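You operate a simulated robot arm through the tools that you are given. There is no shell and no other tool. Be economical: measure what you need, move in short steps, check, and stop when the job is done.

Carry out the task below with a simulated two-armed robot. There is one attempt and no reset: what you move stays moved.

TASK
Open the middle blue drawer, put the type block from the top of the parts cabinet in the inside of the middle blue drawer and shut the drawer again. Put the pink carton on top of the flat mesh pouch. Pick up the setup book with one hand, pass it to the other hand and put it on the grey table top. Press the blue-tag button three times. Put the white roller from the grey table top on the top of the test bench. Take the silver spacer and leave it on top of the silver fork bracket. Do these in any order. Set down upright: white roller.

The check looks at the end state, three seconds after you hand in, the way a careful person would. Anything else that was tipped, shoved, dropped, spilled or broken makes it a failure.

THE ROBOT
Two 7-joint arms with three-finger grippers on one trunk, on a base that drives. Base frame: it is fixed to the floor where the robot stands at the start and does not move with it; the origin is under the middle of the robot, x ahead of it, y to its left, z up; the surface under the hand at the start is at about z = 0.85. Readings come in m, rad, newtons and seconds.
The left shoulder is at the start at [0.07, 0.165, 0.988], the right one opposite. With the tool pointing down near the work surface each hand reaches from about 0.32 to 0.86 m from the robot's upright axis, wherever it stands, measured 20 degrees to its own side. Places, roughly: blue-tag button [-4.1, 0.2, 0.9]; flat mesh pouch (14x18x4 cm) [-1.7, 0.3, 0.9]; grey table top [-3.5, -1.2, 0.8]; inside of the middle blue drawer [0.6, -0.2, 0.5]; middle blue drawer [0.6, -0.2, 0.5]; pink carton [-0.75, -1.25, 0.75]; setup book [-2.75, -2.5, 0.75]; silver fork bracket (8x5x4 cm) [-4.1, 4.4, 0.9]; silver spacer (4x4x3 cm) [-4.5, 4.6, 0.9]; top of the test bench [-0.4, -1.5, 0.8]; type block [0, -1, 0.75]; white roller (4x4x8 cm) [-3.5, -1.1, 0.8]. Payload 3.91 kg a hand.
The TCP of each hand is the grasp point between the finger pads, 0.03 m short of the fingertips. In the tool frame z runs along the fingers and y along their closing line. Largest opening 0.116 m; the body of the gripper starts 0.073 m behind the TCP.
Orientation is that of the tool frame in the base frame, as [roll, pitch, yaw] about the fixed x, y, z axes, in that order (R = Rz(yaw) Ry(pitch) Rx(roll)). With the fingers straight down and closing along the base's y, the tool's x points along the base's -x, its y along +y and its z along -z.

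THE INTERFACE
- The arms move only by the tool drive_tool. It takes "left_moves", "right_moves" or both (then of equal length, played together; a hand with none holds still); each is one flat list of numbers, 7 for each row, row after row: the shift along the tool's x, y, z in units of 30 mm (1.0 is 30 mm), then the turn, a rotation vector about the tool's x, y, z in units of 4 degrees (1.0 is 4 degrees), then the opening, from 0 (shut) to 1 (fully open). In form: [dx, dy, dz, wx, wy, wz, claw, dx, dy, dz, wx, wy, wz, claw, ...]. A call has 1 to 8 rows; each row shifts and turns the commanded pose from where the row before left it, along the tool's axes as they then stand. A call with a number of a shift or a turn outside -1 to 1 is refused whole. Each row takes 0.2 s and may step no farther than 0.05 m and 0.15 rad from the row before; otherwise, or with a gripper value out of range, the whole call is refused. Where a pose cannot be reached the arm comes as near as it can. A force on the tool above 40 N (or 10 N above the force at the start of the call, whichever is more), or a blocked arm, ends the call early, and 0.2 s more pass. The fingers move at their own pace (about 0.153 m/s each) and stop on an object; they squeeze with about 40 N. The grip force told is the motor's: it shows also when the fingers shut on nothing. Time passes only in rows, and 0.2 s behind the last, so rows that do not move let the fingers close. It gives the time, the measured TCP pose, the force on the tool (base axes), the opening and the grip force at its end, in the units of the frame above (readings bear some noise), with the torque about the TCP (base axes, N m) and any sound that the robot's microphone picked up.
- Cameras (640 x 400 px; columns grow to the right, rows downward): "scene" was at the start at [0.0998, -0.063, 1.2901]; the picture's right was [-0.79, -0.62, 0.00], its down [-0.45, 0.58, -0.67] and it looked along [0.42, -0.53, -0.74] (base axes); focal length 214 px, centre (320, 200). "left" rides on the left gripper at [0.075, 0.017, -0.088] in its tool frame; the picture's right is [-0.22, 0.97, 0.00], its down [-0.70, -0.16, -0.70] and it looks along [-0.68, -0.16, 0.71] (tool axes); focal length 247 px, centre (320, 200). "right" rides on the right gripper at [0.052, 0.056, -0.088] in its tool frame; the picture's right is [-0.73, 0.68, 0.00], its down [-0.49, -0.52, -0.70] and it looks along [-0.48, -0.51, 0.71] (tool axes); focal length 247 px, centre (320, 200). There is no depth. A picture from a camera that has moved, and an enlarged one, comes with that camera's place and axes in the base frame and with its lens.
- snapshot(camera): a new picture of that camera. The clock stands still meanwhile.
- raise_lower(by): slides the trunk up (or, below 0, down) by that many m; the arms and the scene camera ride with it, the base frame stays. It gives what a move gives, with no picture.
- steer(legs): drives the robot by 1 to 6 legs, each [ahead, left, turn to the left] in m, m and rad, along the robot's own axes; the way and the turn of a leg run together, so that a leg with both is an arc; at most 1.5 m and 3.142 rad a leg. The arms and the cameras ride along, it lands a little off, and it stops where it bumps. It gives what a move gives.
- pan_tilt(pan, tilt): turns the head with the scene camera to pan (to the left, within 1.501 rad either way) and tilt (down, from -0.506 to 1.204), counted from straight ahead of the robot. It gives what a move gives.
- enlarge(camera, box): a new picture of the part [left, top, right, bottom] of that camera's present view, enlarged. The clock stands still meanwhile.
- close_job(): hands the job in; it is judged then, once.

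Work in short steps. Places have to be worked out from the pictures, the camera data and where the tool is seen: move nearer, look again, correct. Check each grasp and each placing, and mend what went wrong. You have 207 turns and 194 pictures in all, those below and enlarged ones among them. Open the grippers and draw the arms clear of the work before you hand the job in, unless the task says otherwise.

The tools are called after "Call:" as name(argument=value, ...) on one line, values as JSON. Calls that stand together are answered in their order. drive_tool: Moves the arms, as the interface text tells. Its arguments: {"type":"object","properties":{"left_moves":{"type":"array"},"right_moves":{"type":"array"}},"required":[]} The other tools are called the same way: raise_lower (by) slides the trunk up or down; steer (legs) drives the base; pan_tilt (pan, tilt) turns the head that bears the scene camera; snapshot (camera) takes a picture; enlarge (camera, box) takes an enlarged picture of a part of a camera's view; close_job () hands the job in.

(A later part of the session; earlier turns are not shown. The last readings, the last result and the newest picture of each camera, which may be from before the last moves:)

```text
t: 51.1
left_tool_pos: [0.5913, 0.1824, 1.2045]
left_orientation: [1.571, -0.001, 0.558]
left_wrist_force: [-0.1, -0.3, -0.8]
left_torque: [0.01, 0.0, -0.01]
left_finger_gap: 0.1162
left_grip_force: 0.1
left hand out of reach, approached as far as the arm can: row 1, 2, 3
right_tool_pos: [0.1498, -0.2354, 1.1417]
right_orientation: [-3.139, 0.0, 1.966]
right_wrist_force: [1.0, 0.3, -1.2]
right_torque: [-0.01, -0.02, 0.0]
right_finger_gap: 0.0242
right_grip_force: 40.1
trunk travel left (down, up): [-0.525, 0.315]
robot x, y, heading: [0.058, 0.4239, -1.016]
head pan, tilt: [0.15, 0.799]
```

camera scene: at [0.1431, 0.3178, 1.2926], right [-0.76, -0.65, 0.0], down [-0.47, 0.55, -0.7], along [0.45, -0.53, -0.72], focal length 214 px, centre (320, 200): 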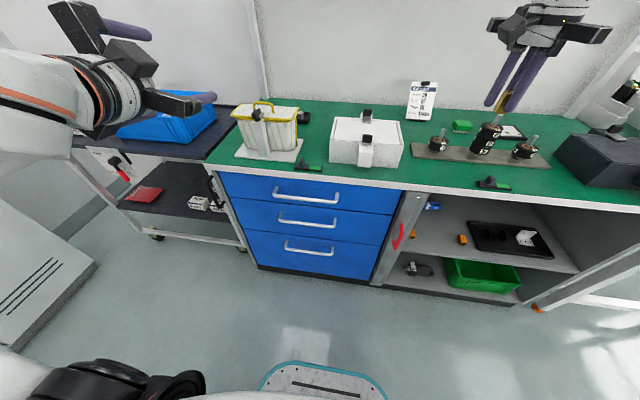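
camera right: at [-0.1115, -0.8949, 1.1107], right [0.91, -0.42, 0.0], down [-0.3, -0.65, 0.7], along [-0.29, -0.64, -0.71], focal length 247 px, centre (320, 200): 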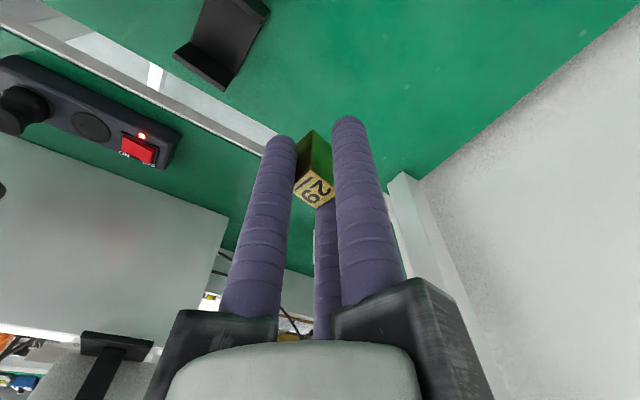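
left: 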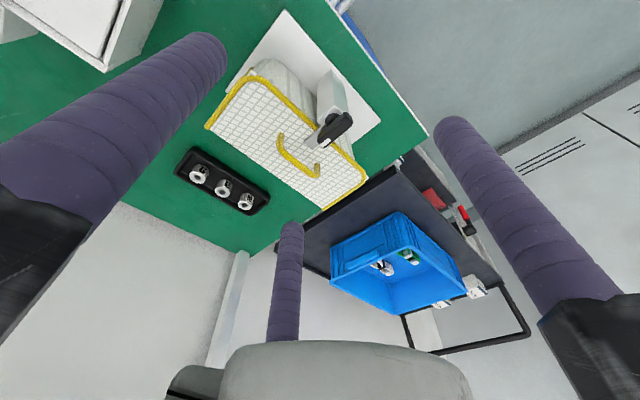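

Now lower to handle height while shifting right (x is left, y is up).

Call:
drive_tool(left_moves=[-0.5, -1, 0, 0, 0, 0, 1, -0.5, -1, 0, 0, 0, 0, 1, -0.5, -1, 0, 0, 0, 0, 1, -0.5, -1, 0, 0, 0, 0, 1, -0.5, -1, 0, 0, 0, 0, 1, -0.5, -1, 0, 0, 0, 0, 1, -0.5, -1, 0, 0, 0, 0, 1, -0.5, -1, 0, 0, 0, 0, 1])

Call:
drive_tool(left_moves=[-0.5, -1, 0, 0, 0, 0, 1, -0.5, -1, 0, 0, 0, 0, 1, -0.5, -1, 0, 0, 0, 0, 1, 0, -1, 0, 0, 0, 0, 1, 0, -1, 0, 0, 0, 0, 1, 0, -1, 0, 0, 0, 0, 1, 0, -1, 0, 0, 0, 0, 1])

Call:
snapshot(camera="scene")

Call:
snapshot(camera="left")

```text
t: 52.9
left_tool_pos: [0.5624, 0.0369, 1.0315]
left_orientation: [1.573, 0.002, 0.558]
left_wrist_force: [0.5, -0.6, 1.1]
left_torque: [0.01, 0.02, -0.02]
left_finger_gap: 0.1162
left_grip_force: 0.1
left hand out of reach, approached as far as the arm can: row 1, 2, 3, 4, 5, 6, 7, 8
right_tool_pos: [0.1515, -0.2371, 1.1409]
right_orientation: [-3.14, -0.002, 1.966]
right_wrist_force: [-0.9, 0.0, -1.4]
right_torque: [0.01, -0.01, -0.03]
right_finger_gap: 0.0237
right_grip_force: 39.8
trunk travel left (down, up): [-0.525, 0.315]
robot x, y, heading: [0.0623, 0.422, -1.014]
head pan, tilt: [0.15, 0.799]
```

```text
t: 54.5
left_tool_pos: [0.5244, 0.0145, 0.8232]
left_orientation: [1.57, 0.002, 0.557]
left_wrist_force: [-0.1, -0.9, 0.2]
left_torque: [0.02, 0.04, 0.01]
left_finger_gap: 0.1161
left_grip_force: 0.1
right_tool_pos: [0.1514, -0.2359, 1.1423]
right_orientation: [-3.14, 0.002, 1.967]
right_wrist_force: [-0.5, -0.7, -1.4]
right_torque: [0.02, -0.02, 0.01]
right_finger_gap: 0.0242
right_grip_force: 39.8
trunk travel left (down, up): [-0.525, 0.315]
robot x, y, heading: [0.0607, 0.4222, -1.011]
head pan, tilt: [0.15, 0.799]
```

```text
164 pictures are left
camera scene: at [0.1429, 0.3167, 1.2925], right [-0.76, -0.65, 0.0], down [-0.47, 0.55, -0.7], along [0.45, -0.53, -0.72], focal length 214 px, centre (320, 200)
```

scene: 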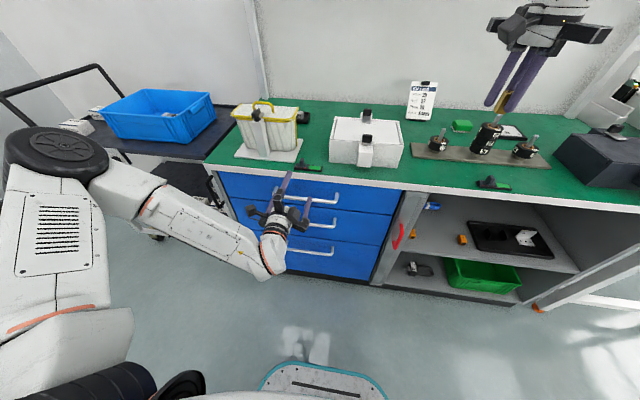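

```text
163 pictures are left
camera left: at [0.5413, 0.1292, 0.84], right [-0.19, -0.12, 0.97], down [-0.96, 0.23, -0.16], along [-0.2, -0.97, -0.16], focal length 247 px, centre (320, 200)
```

left: 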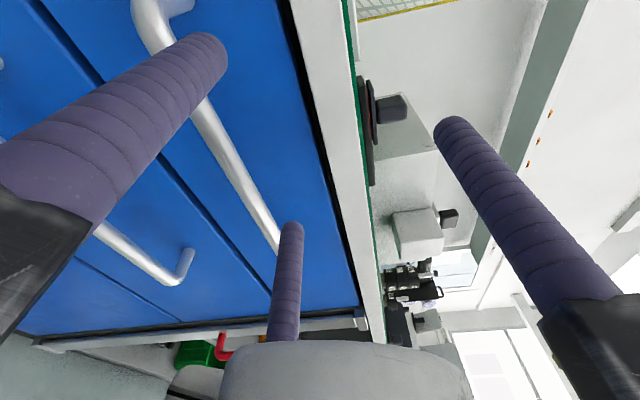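

The hand ended up further forward than wanted (tips near the top handle). I'll back the base by 0.12 m, keeping the hand pose, then lower.

Call:
steer(legs=[[-0.13, 0, 0]])

Call:
drive_tool(left_moves=[0, -1, 0, 0, 0, 0, 1, 0, -1, 0, 0, 0, 0, 1, 0, -1, 0, 0, 0, 0, 1, 0, -1, 0, 0, 0, 0, 1])

Call:
snapshot(camera="left")

Call:
snapshot(camera="scene")

```text
t: 55.7
left_tool_pos: [0.4563, 0.1246, 0.8232]
left_orientation: [1.57, 0.001, 0.558]
left_wrist_force: [0.1, -0.3, 0.6]
left_torque: [0.0, -0.02, 0.01]
left_finger_gap: 0.1161
left_grip_force: 0.0
right_tool_pos: [0.0823, -0.1249, 1.1432]
right_orientation: [-3.14, 0.002, 1.968]
right_wrist_force: [-0.5, 0.2, -0.8]
right_torque: [-0.03, -0.01, 0.0]
right_finger_gap: 0.0239
right_grip_force: 40.5
trunk travel left (down, up): [-0.525, 0.315]
robot x, y, heading: [-0.0071, 0.5343, -1.017]
head pan, tilt: [0.15, 0.799]
```

```text
t: 56.7
left_tool_pos: [0.4559, 0.1247, 0.7029]
left_orientation: [1.57, 0.0, 0.558]
left_wrist_force: [0.4, 0.1, -0.1]
left_torque: [0.0, 0.01, -0.04]
left_finger_gap: 0.1162
left_grip_force: 0.1
right_tool_pos: [0.082, -0.1246, 1.1422]
right_orientation: [-3.139, 0.0, 1.969]
right_wrist_force: [0.7, 0.7, -2.1]
right_torque: [-0.04, 0.01, 0.02]
right_finger_gap: 0.0241
right_grip_force: 40.2
trunk travel left (down, up): [-0.525, 0.315]
robot x, y, heading: [-0.0059, 0.5271, -1.015]
head pan, tilt: [0.15, 0.799]
```

```text
162 pictures are left
camera left: at [0.4717, 0.2398, 0.7199], right [-0.19, -0.12, 0.97], down [-0.96, 0.23, -0.16], along [-0.2, -0.97, -0.16], focal length 247 px, centre (320, 200)
```

left: 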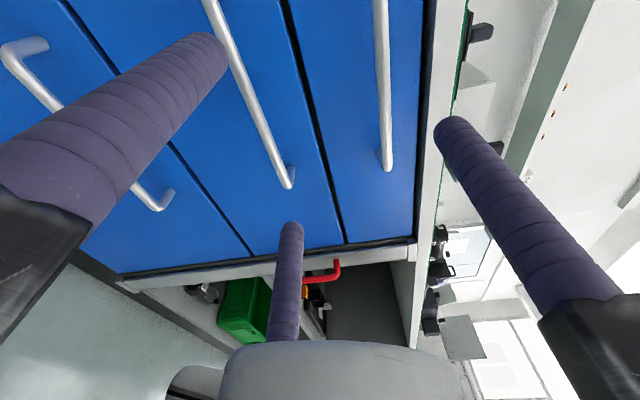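

```text
161 pictures are left
camera scene: at [0.0742, 0.427, 1.2925], right [-0.76, -0.65, 0.0], down [-0.47, 0.55, -0.7], along [0.45, -0.53, -0.72], focal length 214 px, centre (320, 200)
```

scene: 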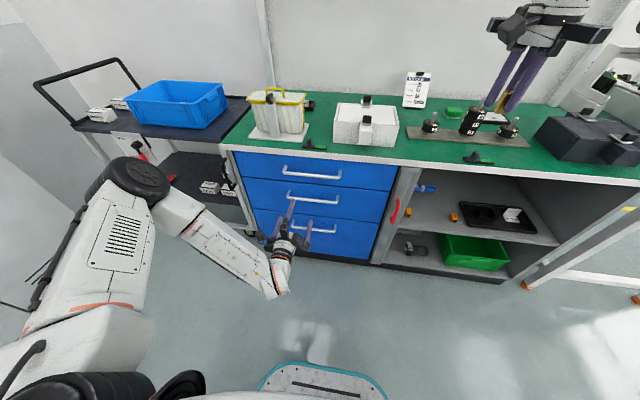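

Triangulating the middle handle's right end: (0.429,-0.108,0.617). I'll align height 0.617 and lateral, advance partly, and check.

Call:
drive_tool(left_moves=[-0.4, -1, 0.3, 0, 0, 0, 1, -0.4, -1, 0.3, 0, 0, 0, 1, -0.4, -0.9, 0.4, 0, 0, 0, 1, 0, 0, 1, 0, 0, 0, 1])

Call:
snapshot(camera="left")

```text
t: 57.7
left_tool_pos: [0.4565, 0.0542, 0.6149]
left_orientation: [1.571, -0.001, 0.559]
left_wrist_force: [-0.6, 0.5, 0.2]
left_torque: [0.02, 0.02, -0.03]
left_finger_gap: 0.116
left_grip_force: 0.0
right_tool_pos: [0.0815, -0.1245, 1.1421]
right_orientation: [3.141, -0.001, 1.966]
right_wrist_force: [0.0, 0.0, -0.1]
right_torque: [0.03, -0.03, 0.0]
right_finger_gap: 0.024
right_grip_force: 40.4
trunk travel left (down, up): [-0.525, 0.315]
robot x, y, heading: [-0.0023, 0.5337, -1.014]
head pan, tilt: [0.15, 0.799]
```

```text
160 pictures are left
camera left: at [0.4735, 0.1688, 0.6337], right [-0.19, -0.12, 0.97], down [-0.96, 0.23, -0.16], along [-0.2, -0.97, -0.16], focal length 247 px, centre (320, 200)
```

left: 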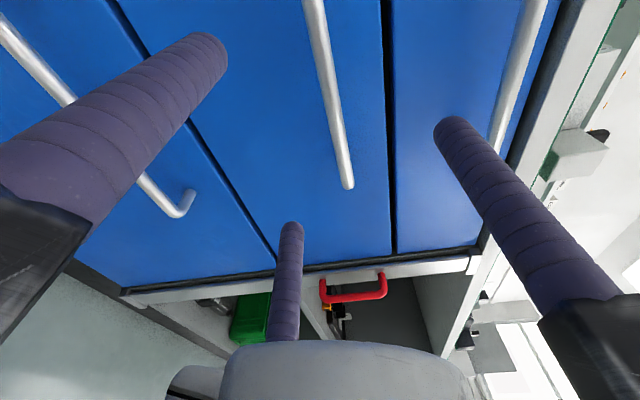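

Handle z ≈0.621 confirmed; advance 0.106 m with +6 mm up so the bar sits between the jaws.

Call:
drive_tool(left_moves=[0, 0.2, 1, 0, 0, 0, 1, 0, 0, 1, 0, 0, 0, 1, 0, 0, 1, 0, 0, 0, 1, 0, 0, 0.5, 0, 0, 0, 1])

Call:
snapshot(camera="left")

```text
t: 58.7
left_tool_pos: [0.5134, -0.0344, 0.6227]
left_orientation: [1.571, 0.003, 0.558]
left_wrist_force: [-0.6, 0.0, 0.3]
left_torque: [0.0, -0.03, 0.02]
left_finger_gap: 0.116
left_grip_force: 0.1
right_tool_pos: [0.0816, -0.1247, 1.1427]
right_orientation: [3.141, 0.001, 1.967]
right_wrist_force: [-0.1, 0.1, -0.9]
right_torque: [0.02, 0.0, -0.01]
right_finger_gap: 0.0243
right_grip_force: 40.1
trunk travel left (down, up): [-0.525, 0.315]
robot x, y, heading: [-0.0077, 0.5317, -1.016]
head pan, tilt: [0.15, 0.799]
```

```text
159 pictures are left
camera left: at [0.5297, 0.0804, 0.6396], right [-0.19, -0.12, 0.97], down [-0.96, 0.22, -0.16], along [-0.2, -0.97, -0.16], focal length 247 px, centre (320, 200)
```

left: 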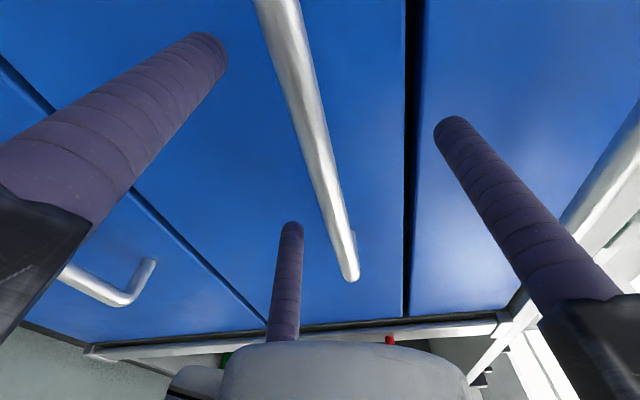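

The bar lies through the TCP point. Close the left gripper.

Call:
drive_tool(left_moves=[0, 0, 0, 0, 0, 0, 0, 0, 0, 0, 0, 0, 0, 0, 0, 0, 0, 0, 0, 0, 0, 0, 0, 0, 0, 0, 0, 0])

Call:
snapshot(camera="left")

```text
t: 59.7
left_tool_pos: [0.5095, -0.0348, 0.6185]
left_orientation: [1.575, 0.002, 0.555]
left_wrist_force: [-11.2, -1.0, -15.8]
left_torque: [0.2, -0.05, -0.28]
left_finger_gap: 0.0237
left_grip_force: 45.5
right_tool_pos: [0.0808, -0.1261, 1.1414]
right_orientation: [3.141, 0.0, 1.966]
right_wrist_force: [0.5, 0.2, -0.3]
right_torque: [-0.02, -0.03, 0.01]
right_finger_gap: 0.0239
right_grip_force: 40.3
trunk travel left (down, up): [-0.525, 0.315]
robot x, y, heading: [-0.0055, 0.531, -1.011]
head pan, tilt: [0.15, 0.799]
```

```text
158 pictures are left
camera left: at [0.528, 0.0802, 0.6369], right [-0.19, -0.12, 0.97], down [-0.96, 0.23, -0.15], along [-0.2, -0.97, -0.16], focal length 247 px, centre (320, 200)
```

left: 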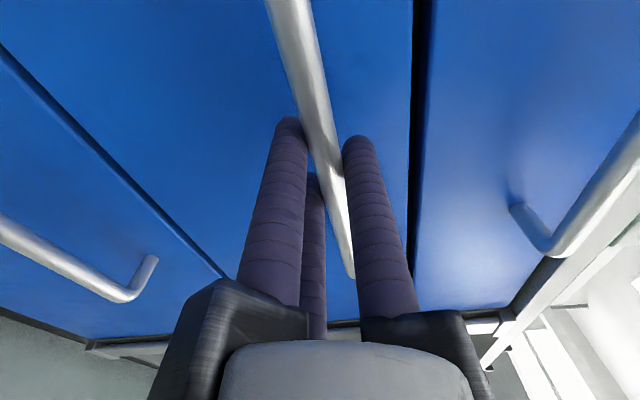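

Handle gripped. Pull by driving back 0.26 m.

Call:
steer(legs=[[-0.26, 0, 0]])

Call:
snapshot(camera="scene")

```text
t: 61.6
left_tool_pos: [0.3768, 0.1833, 0.6198]
left_orientation: [1.577, 0.002, 0.556]
left_wrist_force: [-11.8, -10.5, -29.8]
left_torque: [0.25, -0.06, -0.29]
left_finger_gap: 0.0231
left_grip_force: 44.8
right_tool_pos: [-0.0528, 0.0911, 1.1401]
right_orientation: [-3.139, -0.003, 1.966]
right_wrist_force: [0.2, 0.7, -1.2]
right_torque: [-0.02, 0.02, -0.05]
right_finger_gap: 0.024
right_grip_force: 40.1
trunk travel left (down, up): [-0.525, 0.315]
robot x, y, heading: [-0.1418, 0.7501, -1.017]
head pan, tilt: [0.15, 0.799]
```

```text
157 pictures are left
camera scene: at [-0.0608, 0.6423, 1.2921], right [-0.76, -0.65, 0.0], down [-0.47, 0.55, -0.69], along [0.45, -0.53, -0.72], focal length 214 px, centre (320, 200)
```

scene: 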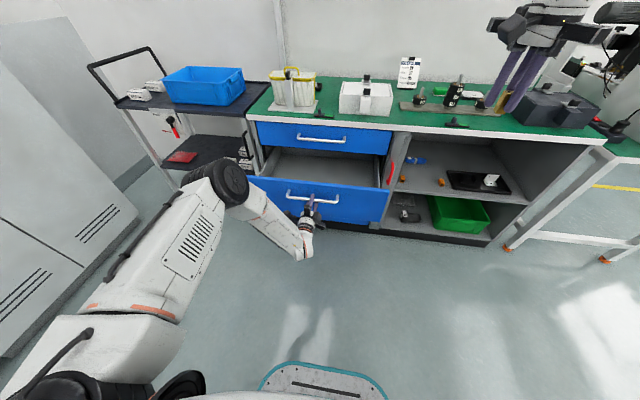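

Drawer opened 0.26 m with block still held. Release the handle, back off, and move the left hand aside to the left.

Call:
drive_tool(left_moves=[0, 0, 0, 0, 0, 0, 1, 0, 0, 0, 0, 0, 0, 1, 0, 0, 0, 0, 0, 0, 1, 0, 0, -1, 0, 0, 0, 1, 0, 0, -1, 0, 0, 0, 1, 0, 0, -1, 0, 0, 0, 1, 0, 0, -1, 0, 0, 0, 1])

Call:
drive_tool(left_moves=[1, 0.5, 0, 0, 0, 0, 1, 1, 0.5, 0, 0, 0, 0, 1, 1, 0.5, 0, 0, 0, 0, 1, 1, 0.5, 0, 0, 0, 0, 1, 1, 0.5, 0, 0, 0, 0, 1, 1, 0.5, 0, 0, 0, 0, 1, 1, 0, 0, 0, 0, 0, 1, 1, 0, 0, 0, 0, 0, 1])

Call:
steer(legs=[[0.25, 0, 0], [0, 0.12, 0]])

Call:
pan_tilt(pan=0.0, tilt=1.0)

Call:
snapshot(camera="scene")

```text
t: 63.2
left_tool_pos: [0.3124, 0.2856, 0.622]
left_orientation: [1.573, 0.002, 0.558]
left_wrist_force: [-0.4, 0.2, 0.3]
left_torque: [0.0, 0.0, 0.0]
left_finger_gap: 0.1158
left_grip_force: 0.2
right_tool_pos: [-0.054, 0.0926, 1.1409]
right_orientation: [-3.14, 0.002, 1.967]
right_wrist_force: [-0.4, -0.5, -1.2]
right_torque: [0.02, -0.03, -0.02]
right_finger_gap: 0.024
right_grip_force: 40.2
trunk travel left (down, up): [-0.525, 0.315]
robot x, y, heading: [-0.1367, 0.7497, -1.013]
head pan, tilt: [0.15, 0.799]
```

```text
t: 65.0
left_tool_pos: [0.5189, 0.4125, 0.7107]
left_orientation: [1.573, 0.002, 0.557]
left_wrist_force: [0.2, 0.2, 0.4]
left_torque: [0.03, 0.0, -0.02]
left_finger_gap: 0.116
left_grip_force: 0.0
right_tool_pos: [-0.0542, 0.0933, 1.1437]
right_orientation: [-3.14, 0.001, 1.969]
right_wrist_force: [0.1, 1.0, -1.2]
right_torque: [-0.04, 0.03, -0.02]
right_finger_gap: 0.0239
right_grip_force: 39.9
trunk travel left (down, up): [-0.525, 0.315]
robot x, y, heading: [-0.1409, 0.7498, -1.009]
head pan, tilt: [0.15, 0.799]
```

```text
t: 67.7
left_tool_pos: [0.7517, 0.2599, 0.711]
left_orientation: [1.572, 0.001, 0.558]
left_wrist_force: [0.3, 0.1, -0.2]
left_torque: [0.01, 0.01, -0.01]
left_finger_gap: 0.1163
left_grip_force: 0.1
right_tool_pos: [0.1813, -0.0587, 1.1412]
right_orientation: [-3.141, 0.0, 1.966]
right_wrist_force: [0.3, 0.5, -1.1]
right_torque: [0.0, 0.02, -0.02]
right_finger_gap: 0.0241
right_grip_force: 39.7
trunk travel left (down, up): [-0.525, 0.315]
robot x, y, heading: [0.0951, 0.5975, -1.012]
head pan, tilt: [0.15, 0.799]
```

```text
t: 68.4
left_tool_pos: [0.7531, 0.2603, 0.7112]
left_orientation: [1.573, 0.003, 0.557]
left_wrist_force: [0.0, -0.8, -0.6]
left_torque: [0.04, -0.02, 0.01]
left_finger_gap: 0.1159
left_grip_force: 0.0
right_tool_pos: [0.18, -0.0603, 1.1413]
right_orientation: [-3.141, 0.0, 1.965]
right_wrist_force: [0.5, 0.3, -0.3]
right_torque: [0.02, -0.03, 0.0]
right_finger_gap: 0.0242
right_grip_force: 39.7
trunk travel left (down, up): [-0.525, 0.315]
robot x, y, heading: [0.0918, 0.5949, -1.015]
head pan, tilt: [0.0, 1.0]
```

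```text
156 pictures are left
camera scene: at [0.158, 0.495, 1.2774], right [-0.85, -0.53, 0.0], down [-0.44, 0.71, -0.54], along [0.29, -0.46, -0.84], focal length 214 px, centre (320, 200)
```

scene: 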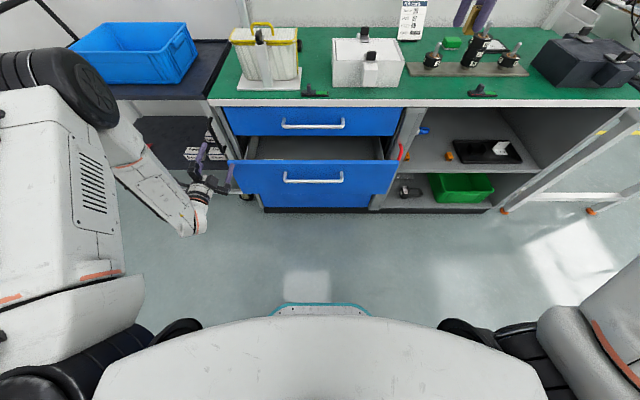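

The drawer seems less open (≈0.12 m) than before (0.26). Check whether it is drifting shut by waiting a moment.

Call:
drive_tool(left_moves=[0, 0, 0, 0, 0, 0, 1, 0, 0, 0, 0, 0, 0, 1, 0, 0, 0, 0, 0, 0, 1, 0, 0, 0, 0, 0, 0, 1, 0, 0, 0, 0, 0, 0, 1])

Call:
enlarge(camera="scene", box=[160, 80, 448, 260])

```text
t: 69.6
left_tool_pos: [0.753, 0.2619, 0.7101]
left_orientation: [1.572, 0.002, 0.558]
left_wrist_force: [0.1, -0.1, -0.2]
left_torque: [-0.02, -0.01, -0.03]
left_finger_gap: 0.1159
left_grip_force: 0.0
right_tool_pos: [0.181, -0.0591, 1.1427]
right_orientation: [-3.14, 0.0, 1.965]
right_wrist_force: [0.2, 0.6, -1.0]
right_torque: [-0.02, 0.01, -0.02]
right_finger_gap: 0.0241
right_grip_force: 39.7
trunk travel left (down, up): [-0.525, 0.315]
robot x, y, heading: [0.0917, 0.5998, -1.018]
head pan, tilt: [0.0, 1.0]
```

```text
2.22 times, centred on (304, 170) of scene
camera zoom: at [0.1581, 0.4951, 1.2774], right [-0.85, -0.53, 0.0], down [-0.44, 0.71, -0.54], along [0.28, -0.46, -0.84], focal length 477 px, centre (356, 267)
```

zoom: 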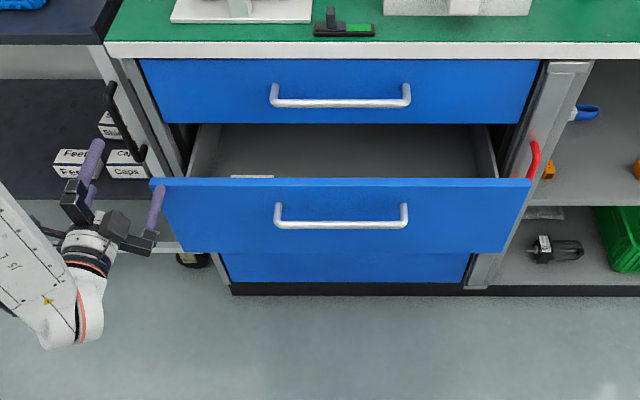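

The left fingers pushed the panel while I drove forward. I'll back up 0.12, shift right 0.12, realign the left hand with the handle (z 0.62) and re-grip.

Call:
steer(legs=[[-0.12, 0, 0], [0, -0.115, 0]])

Call:
drive_tool(left_moves=[-1, -0.5, 0, 0, 0, 0, 1, -1, -0.5, 0, 0, 0, 0, 1, -1, -0.5, 0, 0, 0, 0, 1, -1, -0.5, 0, 0, 0, 0, 1, -1, -0.5, 0, 0, 0, 0, 1, -1, -0.5, 0, 0, 0, 0, 1, -1, 0, 0, 0, 0, 0, 1, -1, 0, 0, 0, 0, 0, 1])

Call:
snapshot(camera="left")

```text
t: 71.7
left_tool_pos: [0.5936, 0.3019, 0.7108]
left_orientation: [1.573, 0.002, 0.557]
left_wrist_force: [-0.4, -0.6, -0.1]
left_torque: [0.02, 0.02, 0.02]
left_finger_gap: 0.1159
left_grip_force: 0.0
right_tool_pos: [0.0219, -0.0176, 1.1417]
right_orientation: [-3.141, 0.0, 1.965]
right_wrist_force: [-0.3, -0.3, -2.1]
right_torque: [0.02, -0.02, -0.03]
right_finger_gap: 0.0241
right_grip_force: 39.9
trunk travel left (down, up): [-0.525, 0.315]
robot x, y, heading: [-0.0672, 0.6384, -1.017]
head pan, tilt: [0.0, 1.0]
```

```text
t: 73.5
left_tool_pos: [0.3881, 0.1753, 0.6203]
left_orientation: [1.572, 0.0, 0.559]
left_wrist_force: [0.2, -1.0, -0.5]
left_torque: [0.01, 0.03, -0.01]
left_finger_gap: 0.1157
left_grip_force: 0.0
right_tool_pos: [0.0219, -0.0177, 1.1427]
right_orientation: [-3.141, 0.001, 1.966]
right_wrist_force: [-0.4, 0.0, -0.8]
right_torque: [0.0, -0.04, 0.02]
right_finger_gap: 0.0242
right_grip_force: 39.8
trunk travel left (down, up): [-0.525, 0.315]
robot x, y, heading: [-0.0641, 0.638, -1.016]
head pan, tilt: [0.0, 1.0]
```

```text
154 pictures are left
camera left: at [0.4057, 0.2906, 0.6383], right [-0.19, -0.12, 0.97], down [-0.96, 0.23, -0.16], along [-0.2, -0.97, -0.16], focal length 247 px, centre (320, 200)
```

left: 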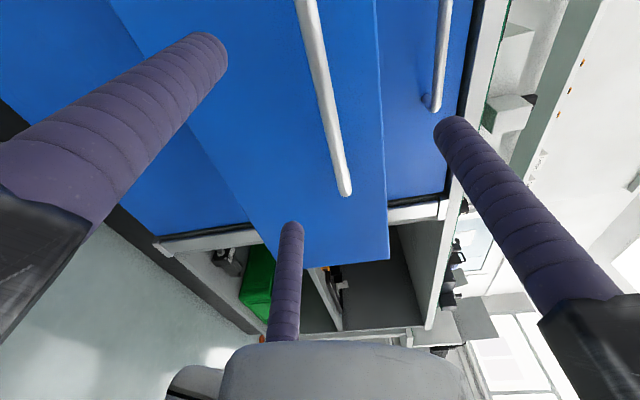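

Same geometry as before the first grip; advance 0.105 and close.

Call:
drive_tool(left_moves=[0, 0.1, 1, 0, 0, 0, 1, 0, 0, 1, 0, 0, 0, 1, 0, 0, 1, 0, 0, 0, 1, 0, 0, 0.5, 0, 0, 0, 1, 0, 0, 0, 0, 0, 0, 0, 0, 0, 0, 0, 0, 0, 0, 0, 0, 0, 0, 0, 0, 0, 0, 0, 0, 0, 0, 0, 0])

Call:
snapshot(camera="left")

```text
t: 75.4
left_tool_pos: [0.4397, 0.0862, 0.6195]
left_orientation: [1.585, 0.003, 0.553]
left_wrist_force: [-3.9, -3.9, -15.9]
left_torque: [0.31, -0.33, 0.86]
left_finger_gap: 0.0234
left_grip_force: 44.8
right_tool_pos: [0.0217, -0.0183, 1.1431]
right_orientation: [-3.14, 0.002, 1.965]
right_wrist_force: [-0.4, 0.7, -1.3]
right_torque: [-0.05, -0.04, 0.06]
right_finger_gap: 0.0242
right_grip_force: 40.0
trunk travel left (down, up): [-0.525, 0.315]
robot x, y, heading: [-0.0618, 0.6359, -1.015]
head pan, tilt: [0.0, 1.0]
stopped in row 8 (left hand): the force on the tool passed its limit at 41 N (the readings are from after the stop); the commanded pose is now the measured one
```

```text
153 pictures are left
camera left: at [0.4576, 0.2024, 0.6377], right [-0.18, -0.13, 0.98], down [-0.96, 0.23, -0.15], along [-0.21, -0.96, -0.17], focal length 247 px, centre (320, 200)
```

left: 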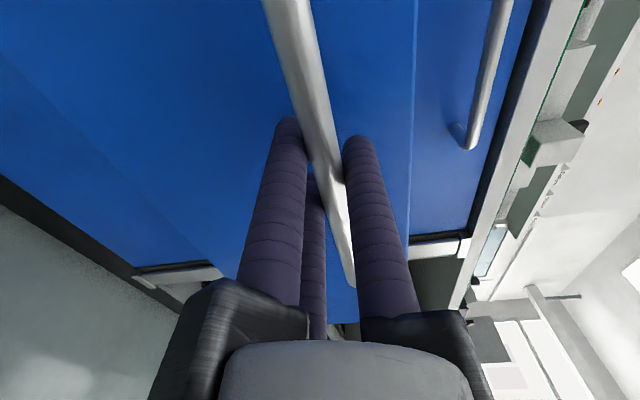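

Gripped again. Pull back 0.16 m with the base.

Call:
steer(legs=[[-0.16, 0, 0]])

Call:
drive_tool(left_moves=[0, 0, 0, 0, 0, 0, 1, 0, 0, 0, 0, 0, 0, 1, 0, 0, 0, 0, 0, 0, 1, 0, 0, -1, 0, 0, 0, 1, 0, 0, -1, 0, 0, 0, 1, 0, 0, -1, 0, 0, 0, 1, 0, 0, -1, 0, 0, 0, 1])

Call:
drive_tool(left_moves=[1, 0.5, 0, 0, 0, 0, 1, 1, 0.5, 0, 0, 0, 0, 1, 1, 0.5, 0, 0, 0, 0, 1, 1, 0.5, 0, 0, 0, 0, 1, 1, 0.5, 0, 0, 0, 0, 1, 1, 0.5, 0, 0, 0, 0, 1, 1, 0.5, 0, 0, 0, 0, 1, 1, 0.5, 0, 0, 0, 0, 1])

Call:
drive_tool(left_moves=[1, 0.5, 0, 0, 0, 0, 1, 1, 0.5, 0, 0, 0, 0, 1, 1, 0.5, 0, 0, 0, 0, 1, 1, 0.5, 0, 0, 0, 0, 1, 1, 0.5, 0, 0, 0, 0, 1, 1, 0.5, 0, 0, 0, 0, 1])

Call:
snapshot(camera="scene")

```text
t: 76.8
left_tool_pos: [0.3581, 0.2226, 0.6197]
left_orientation: [1.585, 0.003, 0.552]
left_wrist_force: [-4.4, -4.6, -28.1]
left_torque: [0.2, -0.36, -0.16]
left_finger_gap: 0.0236
left_grip_force: 44.8
right_tool_pos: [-0.0619, 0.1164, 1.1398]
right_orientation: [-3.141, -0.002, 1.965]
right_wrist_force: [0.3, -0.4, -1.0]
right_torque: [-0.03, -0.03, 0.04]
right_finger_gap: 0.0242
right_grip_force: 39.9
trunk travel left (down, up): [-0.525, 0.315]
robot x, y, heading: [-0.1494, 0.7759, -1.012]
head pan, tilt: [0.0, 1.0]
```

```text
t: 78.4
left_tool_pos: [0.2937, 0.3255, 0.6224]
left_orientation: [1.582, 0.005, 0.55]
left_wrist_force: [-0.4, 1.3, 0.9]
left_torque: [0.02, 0.01, -0.03]
left_finger_gap: 0.116
left_grip_force: 0.1
right_tool_pos: [-0.0632, 0.1172, 1.1424]
right_orientation: [-3.139, 0.001, 1.962]
right_wrist_force: [-0.1, 0.1, -0.9]
right_torque: [0.02, -0.03, 0.0]
right_finger_gap: 0.024
right_grip_force: 39.4
trunk travel left (down, up): [-0.525, 0.315]
robot x, y, heading: [-0.1465, 0.7761, -1.018]
head pan, tilt: [0.0, 1.0]
```

```text
t: 80.2
left_tool_pos: [0.499, 0.4502, 0.7423]
left_orientation: [1.583, 0.004, 0.552]
left_wrist_force: [-0.2, 0.2, -1.1]
left_torque: [0.04, 0.05, -0.01]
left_finger_gap: 0.116
left_grip_force: 0.0
right_tool_pos: [-0.0627, 0.117, 1.1423]
right_orientation: [3.141, 0.0, 1.963]
right_wrist_force: [-0.6, 0.3, -0.2]
right_torque: [-0.01, -0.03, -0.01]
right_finger_gap: 0.024
right_grip_force: 40.0
trunk travel left (down, up): [-0.525, 0.315]
robot x, y, heading: [-0.152, 0.7728, -1.018]
head pan, tilt: [0.0, 1.0]
```

```text
t: 81.6
left_tool_pos: [0.6532, 0.5425, 0.8306]
left_orientation: [1.584, 0.002, 0.552]
left_wrist_force: [0.2, -0.4, 0.3]
left_torque: [-0.01, 0.0, 0.0]
left_finger_gap: 0.1158
left_grip_force: 0.1
right_tool_pos: [-0.0627, 0.1179, 1.1429]
right_orientation: [-3.14, 0.002, 1.964]
right_wrist_force: [0.6, 0.2, -0.3]
right_torque: [0.0, 0.01, -0.02]
right_finger_gap: 0.0238
right_grip_force: 39.9
trunk travel left (down, up): [-0.525, 0.315]
robot x, y, heading: [-0.1513, 0.7733, -1.016]
head pan, tilt: [0.0, 1.0]
```

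```text
152 pictures are left
camera scene: at [-0.0852, 0.6721, 1.2774], right [-0.85, -0.53, 0.0], down [-0.44, 0.72, -0.54], along [0.28, -0.46, -0.84], focal length 214 px, centre (320, 200)
```

scene: 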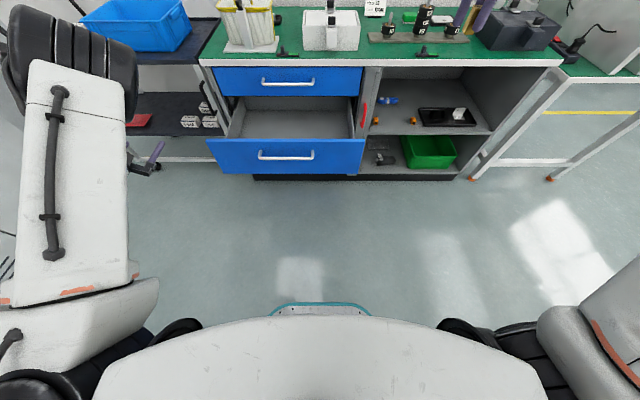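

Left hand is clear (0.56 left). Drive forward 0.25, left 0.08, then bring the right hand over the drawer opening.

Call:
steer(legs=[[0.25, 0, 0], [0, 0.08, 0]])

Call:
drive_tool(right_moves=[-0.4, 1, 0, 0, 0, -0.3, 0, -0.4, 1, 0, 0, 0, -0.3, 0, -0.3, 1, 0, 0, 0, -0.3, 0, -0.3, 1, 0, 0, 0, -0.3, 0, -0.3, 1, 0, 0, 0, -0.3, 0, -0.3, 1, 0, 0, 0, -0.3, 0, 0, 1, 0, 0, 0, -0.3, 0, 0, 0.7, 0, 0, 0, -0.2, 0])

Call:
snapshot(camera="right")

Call:
snapshot(camera="scene")

```text
t: 84.0
left_tool_pos: [0.852, 0.373, 0.8298]
left_orientation: [1.58, 0.005, 0.55]
left_wrist_force: [0.1, -0.3, 0.6]
left_torque: [-0.02, -0.03, -0.02]
left_finger_gap: 0.116
left_grip_force: 0.0
right_tool_pos: [0.1355, -0.0511, 1.1435]
right_orientation: [-3.14, 0.0, 1.962]
right_wrist_force: [0.9, 0.1, -0.8]
right_torque: [-0.02, 0.03, -0.03]
right_finger_gap: 0.0239
right_grip_force: 40.1
trunk travel left (down, up): [-0.525, 0.315]
robot x, y, heading: [0.0491, 0.6057, -1.014]
head pan, tilt: [0.0, 1.0]
```

```text
t: 85.8
left_tool_pos: [0.8523, 0.3732, 0.83]
left_orientation: [1.583, 0.002, 0.551]
left_wrist_force: [-0.3, -0.9, -1.0]
left_torque: [-0.02, 0.0, -0.03]
left_finger_gap: 0.1161
left_grip_force: 0.1
right_tool_pos: [0.3664, -0.0019, 1.1413]
right_orientation: [-3.139, 0.0, 2.124]
right_wrist_force: [1.2, 0.1, -0.9]
right_torque: [0.02, 0.02, 0.02]
right_finger_gap: 0.024
right_grip_force: 39.7
trunk travel left (down, up): [-0.525, 0.315]
robot x, y, heading: [0.0486, 0.6061, -1.016]
head pan, tilt: [0.0, 1.0]
```

```text
151 pictures are left
camera right: at [0.3891, 0.0724, 1.2285], right [0.96, -0.27, 0.0], down [-0.19, -0.69, 0.7], along [-0.19, -0.68, -0.71], focal length 247 px, centre (320, 200)
```

right: 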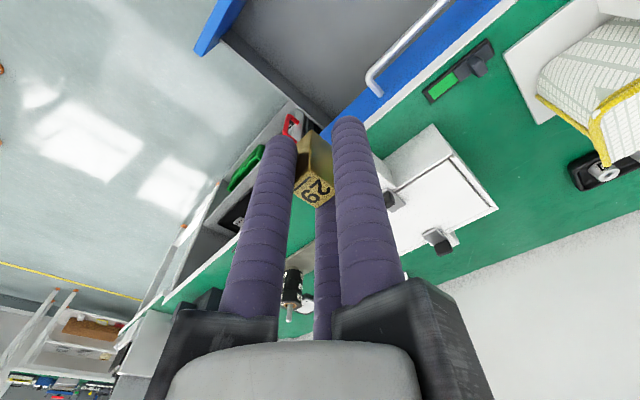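

```text
150 pictures are left
camera scene: at [0.1138, 0.5025, 1.2773], right [-0.85, -0.53, 0.0], down [-0.44, 0.72, -0.54], along [0.28, -0.46, -0.84], focal length 214 px, centre (320, 200)
```

scene: 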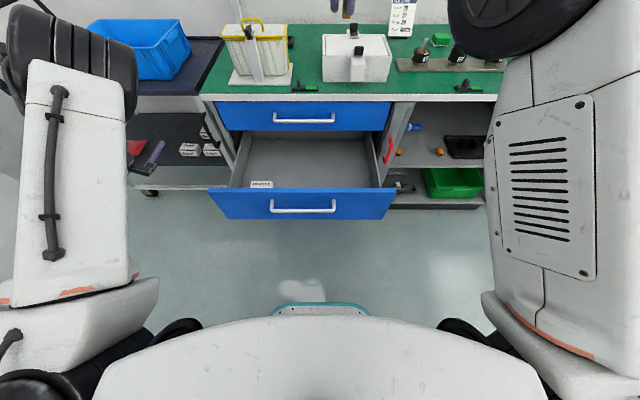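

Right hand is centred over the open drawer (0.57–0.79 ahead). Descend 0.45 m and look.

Call:
drive_tool(right_moves=[0, 0, 1, 0, 0, 0, 0, 0, 0, 1, 0, 0, 0, 0, 0, 0, 1, 0, 0, 0, 0, 0, 0, 1, 0, 0, 0, 0, 0, 0, 1, 0, 0, 0, 0, 0, 0, 1, 0, 0, 0, 0, 0, 0, 1, 0, 0, 0, 0, 0, 0, 1, 0, 0, 0, 0])

Call:
drive_tool(right_moves=[0, 0, 1, 0, 0, 0, 0, 0, 0, 1, 0, 0, 0, 0, 0, 0, 1, 0, 0, 0, 0, 0, 0, 1, 0, 0, 0, 0, 0, 0, 1, 0, 0, 0, 0, 0, 0, 1, 0, 0, 0, 0])

Call:
snapshot(camera="right")

Call:
snapshot(camera="scene")

```text
t: 87.7
left_tool_pos: [0.8512, 0.3727, 0.8308]
left_orientation: [1.584, 0.003, 0.55]
left_wrist_force: [-0.8, -0.1, -0.3]
left_torque: [-0.01, -0.01, 0.0]
left_finger_gap: 0.1161
left_grip_force: 0.1
right_tool_pos: [0.3657, -0.0025, 0.901]
right_orientation: [-3.139, 0.001, 2.125]
right_wrist_force: [0.3, 0.5, -1.9]
right_torque: [-0.02, -0.03, 0.02]
right_finger_gap: 0.0239
right_grip_force: 40.2
trunk travel left (down, up): [-0.525, 0.315]
robot x, y, heading: [0.0484, 0.6051, -1.018]
head pan, tilt: [0.0, 1.0]
```

```text
t: 89.0
left_tool_pos: [0.8527, 0.3726, 0.8307]
left_orientation: [1.583, 0.001, 0.553]
left_wrist_force: [-0.3, -0.9, 0.2]
left_torque: [-0.03, 0.01, -0.01]
left_finger_gap: 0.1162
left_grip_force: 0.0
right_tool_pos: [0.3675, -0.002, 0.7227]
right_orientation: [3.141, -0.003, 2.124]
right_wrist_force: [0.3, 0.4, -1.0]
right_torque: [0.0, -0.01, 0.0]
right_finger_gap: 0.024
right_grip_force: 40.3
trunk travel left (down, up): [-0.525, 0.315]
robot x, y, heading: [0.0507, 0.6047, -1.016]
head pan, tilt: [0.0, 1.0]
```

```text
149 pictures are left
camera right: at [0.3892, 0.0711, 0.8096], right [0.96, -0.26, 0.0], down [-0.19, -0.69, 0.7], along [-0.19, -0.68, -0.71], focal length 247 px, centre (320, 200)
```

right: 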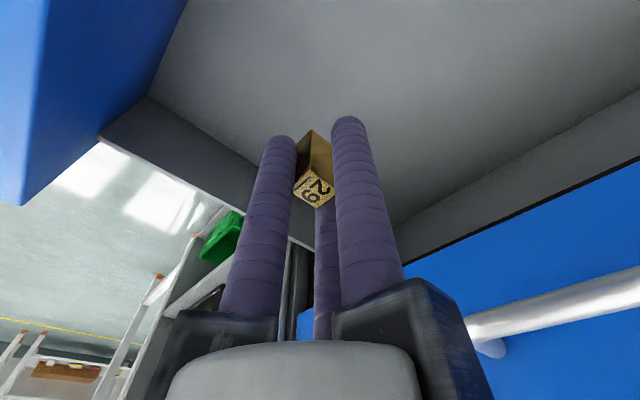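

```text
148 pictures are left
camera scene: at [0.1135, 0.5021, 1.2773], right [-0.85, -0.53, 0.0], down [-0.44, 0.72, -0.54], along [0.28, -0.46, -0.84], focal length 214 px, centre (320, 200)
```

scene: 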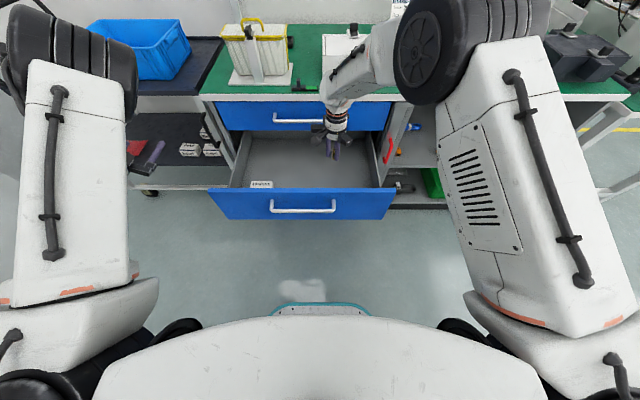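

Inside the drawer region now. Continue down 0.11 m to check floor distance.

Call:
drive_tool(right_moves=[0, 0, 1, 0, 0, 0, 0, 0, 0, 1, 0, 0, 0, 0, 0, 0, 1, 0, 0, 0, 0, 0, 0, 0.6, 0, 0, 0, 0])

Call:
snapshot(camera="right")

Call:
enlarge(camera="scene", box=[220, 90, 420, 215])

```text
t: 90.0
left_tool_pos: [0.8503, 0.3718, 0.8322]
left_orientation: [1.582, 0.004, 0.552]
left_wrist_force: [0.8, -2.0, -0.4]
left_torque: [0.02, -0.01, 0.02]
left_finger_gap: 0.116
left_grip_force: 0.1
right_tool_pos: [0.3659, -0.0041, 0.6137]
right_orientation: [-3.141, 0.001, 2.125]
right_wrist_force: [0.2, 0.1, -0.7]
right_torque: [0.01, 0.0, 0.0]
right_finger_gap: 0.0242
right_grip_force: 39.4
trunk travel left (down, up): [-0.525, 0.315]
robot x, y, heading: [0.0523, 0.6063, -1.017]
head pan, tilt: [0.0, 1.0]
```

```text
147 pictures are left
camera right: at [0.388, 0.0711, 0.7016], right [0.96, -0.26, 0.0], down [-0.19, -0.69, 0.7], along [-0.19, -0.68, -0.71], focal length 247 px, centre (320, 200)
```

right: 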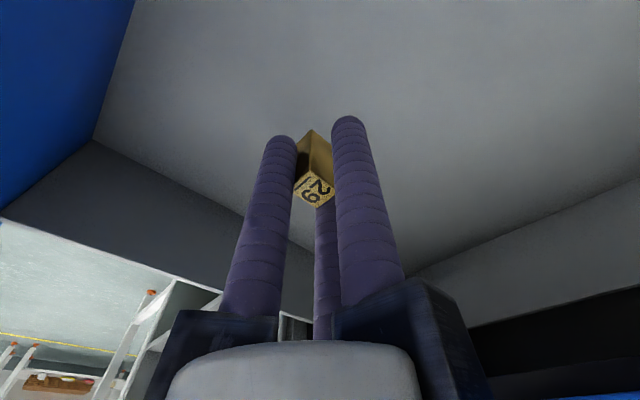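

```text
3.20 times, centred on (320, 152) of scene
camera zoom: at [0.1131, 0.5026, 1.2774], right [-0.85, -0.53, 0.0], down [-0.44, 0.72, -0.54], along [0.28, -0.46, -0.84], focal length 686 px, centre (320, 352)
```

zoom: 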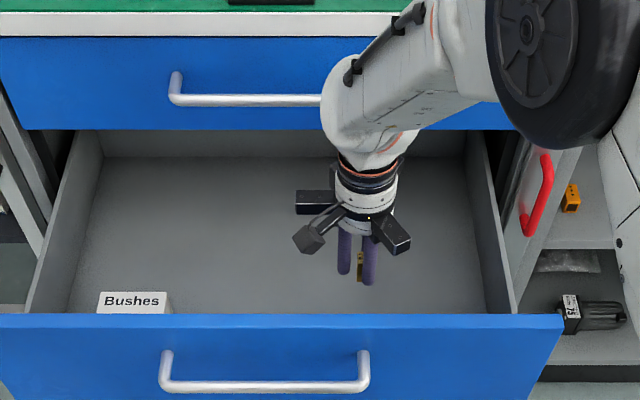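

Floor appears ~0.50–0.525. Descend ~0.05 in small rows, checking force.

Call:
drive_tool(right_moves=[0, 0, 0.5, 0, 0, 0, 0, 0, 0, 0.5, 0, 0, 0, 0, 0, 0, 0.4, 0, 0, 0, 0])

Call:
snapshot(camera="right")

```text
t: 90.8
left_tool_pos: [0.8511, 0.3733, 0.8295]
left_orientation: [1.582, 0.004, 0.552]
left_wrist_force: [-0.4, -0.2, 0.6]
left_torque: [0.0, -0.05, 0.01]
left_finger_gap: 0.1161
left_grip_force: 0.0
right_tool_pos: [0.3676, -0.0048, 0.5725]
right_orientation: [-3.141, 0.003, 2.122]
right_wrist_force: [0.4, -0.1, -0.5]
right_torque: [0.0, 0.01, -0.01]
right_finger_gap: 0.0242
right_grip_force: 39.6
trunk travel left (down, up): [-0.525, 0.315]
robot x, y, heading: [0.0493, 0.6045, -1.018]
head pan, tilt: [0.0, 1.0]
```

```text
145 pictures are left
camera right: at [0.3883, 0.0708, 0.6597], right [0.96, -0.26, 0.0], down [-0.19, -0.69, 0.7], along [-0.19, -0.68, -0.71], focal length 247 px, centre (320, 200)
```

right: 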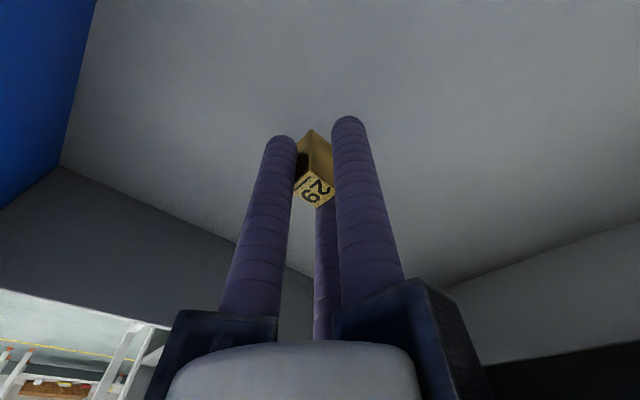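

Floor triangulates to ~0.487; block bottom now ~0.536. Lower 0.042 more.

Call:
drive_tool(right_moves=[0, 0, 0.5, 0, 0, 0, 0, 0, 0, 0.5, 0, 0, 0, 0, 0, 0, 0.4, 0, 0, 0, 0])

Call:
snapshot(camera="right")

```text
t: 91.7
left_tool_pos: [0.8528, 0.3732, 0.831]
left_orientation: [1.583, 0.003, 0.552]
left_wrist_force: [0.4, 0.3, -0.1]
left_torque: [0.0, 0.01, 0.01]
left_finger_gap: 0.116
left_grip_force: 0.0
right_tool_pos: [0.3658, -0.0039, 0.5289]
right_orientation: [-3.14, 0.001, 2.123]
right_wrist_force: [0.0, 0.2, -1.4]
right_torque: [-0.02, -0.04, -0.02]
right_finger_gap: 0.0239
right_grip_force: 40.0
trunk travel left (down, up): [-0.525, 0.315]
robot x, y, heading: [0.0497, 0.6063, -1.02]
head pan, tilt: [0.0, 1.0]
```

```text
144 pictures are left
camera right: at [0.3885, 0.0711, 0.6178], right [0.96, -0.26, 0.0], down [-0.19, -0.69, 0.7], along [-0.19, -0.68, -0.71], focal length 247 px, centre (320, 200)
```

right: 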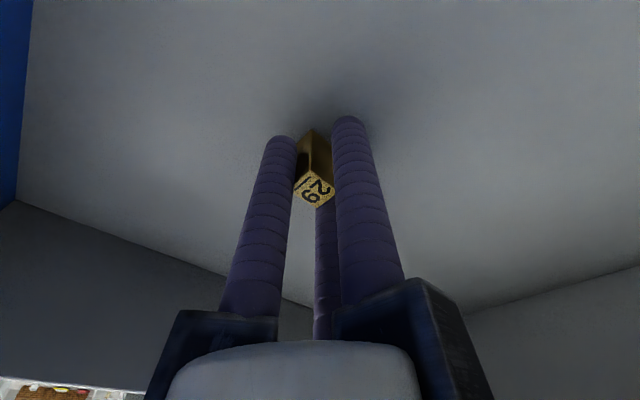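

Shadow contact is near; lower another ~10 mm.

Call:
drive_tool(right_moves=[0, 0, 0.2, 0, 0, 0, 0, 0, 0, 0.15, 0, 0, 0, 0])

```text
t: 92.2
left_tool_pos: [0.8504, 0.3762, 0.8332]
left_orientation: [1.579, 0.004, 0.55]
left_wrist_force: [-0.3, -0.4, -0.2]
left_torque: [0.06, 0.01, 0.03]
left_finger_gap: 0.1159
left_grip_force: 0.0
right_tool_pos: [0.3669, -0.0049, 0.5267]
right_orientation: [3.141, 0.013, 2.125]
right_wrist_force: [1.1, -1.9, 37.3]
right_torque: [0.04, 0.26, 0.01]
right_finger_gap: 0.0245
right_grip_force: 40.0
trunk travel left (down, up): [-0.525, 0.315]
robot x, y, heading: [0.0478, 0.6041, -1.018]
head pan, tilt: [0.0, 1.0]
```

Contact (37 N). Back off 7 mm, open to release, and check.

Call:
drive_tool(right_moves=[0, 0, -0.25, 0, 0, 0, 0, 0, 0, 0, 0, 0, 0, 0.4, 0, 0, 0, 0, 0, 0, 0.4, 0, 0, 0, 0, 0, 0, 0.4])

Call:
snapshot(camera="right")

```text
t: 93.2
left_tool_pos: [0.8519, 0.3732, 0.8308]
left_orientation: [1.581, 0.005, 0.551]
left_wrist_force: [0.4, 0.4, 0.0]
left_torque: [-0.01, 0.0, 0.03]
left_finger_gap: 0.1159
left_grip_force: 0.0
right_tool_pos: [0.3675, -0.0026, 0.528]
right_orientation: [-3.141, 0.0, 2.123]
right_wrist_force: [-1.0, 0.0, 0.6]
right_torque: [0.01, 0.02, 0.0]
right_finger_gap: 0.0465
right_grip_force: 0.1
trunk travel left (down, up): [-0.525, 0.315]
robot x, y, heading: [0.0513, 0.6043, -1.014]
head pan, tilt: [0.0, 1.0]
```

```text
143 pictures are left
camera right: at [0.3883, 0.0721, 0.6147], right [0.96, -0.26, 0.0], down [-0.19, -0.69, 0.7], along [-0.19, -0.68, -0.71], focal length 247 px, centre (320, 200)
```

right: 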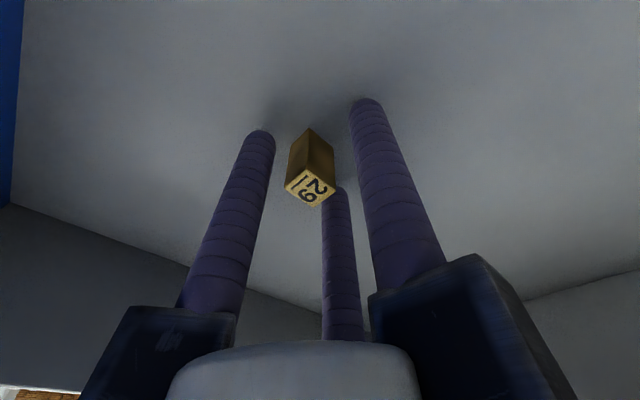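

Block stands upright on the drawer floor. Raise the right hand straight up ~0.54 m.

Call:
drive_tool(right_moves=[0, 0, -1, 0, 0, 0, 0.4, 0, 0, -1, 0, 0, 0, 0.4, 0, 0, -1, 0, 0, 0, 0.4, 0, 0, -1, 0, 0, 0, 0.4, 0, 0, -1, 0, 0, 0, 0.4, 0, 0, -1, 0, 0, 0, 0.4, 0, 0, -1, 0, 0, 0, 0.4, 0, 0, -1, 0, 0, 0, 0.4])

Call:
drive_tool(right_moves=[0, 0, -1, 0, 0, 0, 0.4, 0, 0, -1, 0, 0, 0, 0.4, 0, 0, -1, 0, 0, 0, 0.4, 0, 0, -1, 0, 0, 0, 0.4, 0, 0, -1, 0, 0, 0, 0.4, 0, 0, -1, 0, 0, 0, 0.4, 0, 0, -1, 0, 0, 0, 0.4, 0, 0, -1, 0, 0, 0, 0.4])

Call:
snapshot(camera="scene")

```text
t: 95.0
left_tool_pos: [0.8507, 0.3735, 0.8319]
left_orientation: [1.582, 0.005, 0.552]
left_wrist_force: [0.2, -1.9, 0.2]
left_torque: [0.01, 0.01, -0.01]
left_finger_gap: 0.116
left_grip_force: 0.1
right_tool_pos: [0.3663, -0.0027, 0.7685]
right_orientation: [-3.139, 0.001, 2.123]
right_wrist_force: [0.9, 1.0, 0.3]
right_torque: [0.01, -0.02, 0.02]
right_finger_gap: 0.0464
right_grip_force: 0.0
trunk travel left (down, up): [-0.525, 0.315]
robot x, y, heading: [0.0499, 0.604, -1.016]
head pan, tilt: [0.0, 1.0]
```

```text
t: 96.8
left_tool_pos: [0.8511, 0.3734, 0.8318]
left_orientation: [1.582, 0.002, 0.552]
left_wrist_force: [0.3, 0.6, 0.0]
left_torque: [0.03, 0.01, 0.03]
left_finger_gap: 0.1162
left_grip_force: 0.0
right_tool_pos: [0.3665, -0.0006, 1.0084]
right_orientation: [-3.141, 0.001, 2.125]
right_wrist_force: [0.2, 1.3, 0.8]
right_torque: [-0.01, -0.02, 0.02]
right_finger_gap: 0.0463
right_grip_force: 0.1
trunk travel left (down, up): [-0.525, 0.315]
robot x, y, heading: [0.0494, 0.6029, -1.018]
head pan, tilt: [0.0, 1.0]
```

```text
142 pictures are left
camera scene: at [0.1127, 0.5033, 1.2774], right [-0.85, -0.53, 0.0], down [-0.44, 0.72, -0.54], along [0.28, -0.46, -0.84], focal length 214 px, centre (320, 200)
```

scene: 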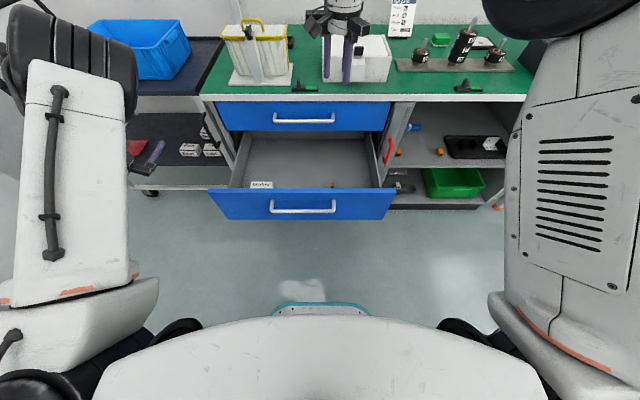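

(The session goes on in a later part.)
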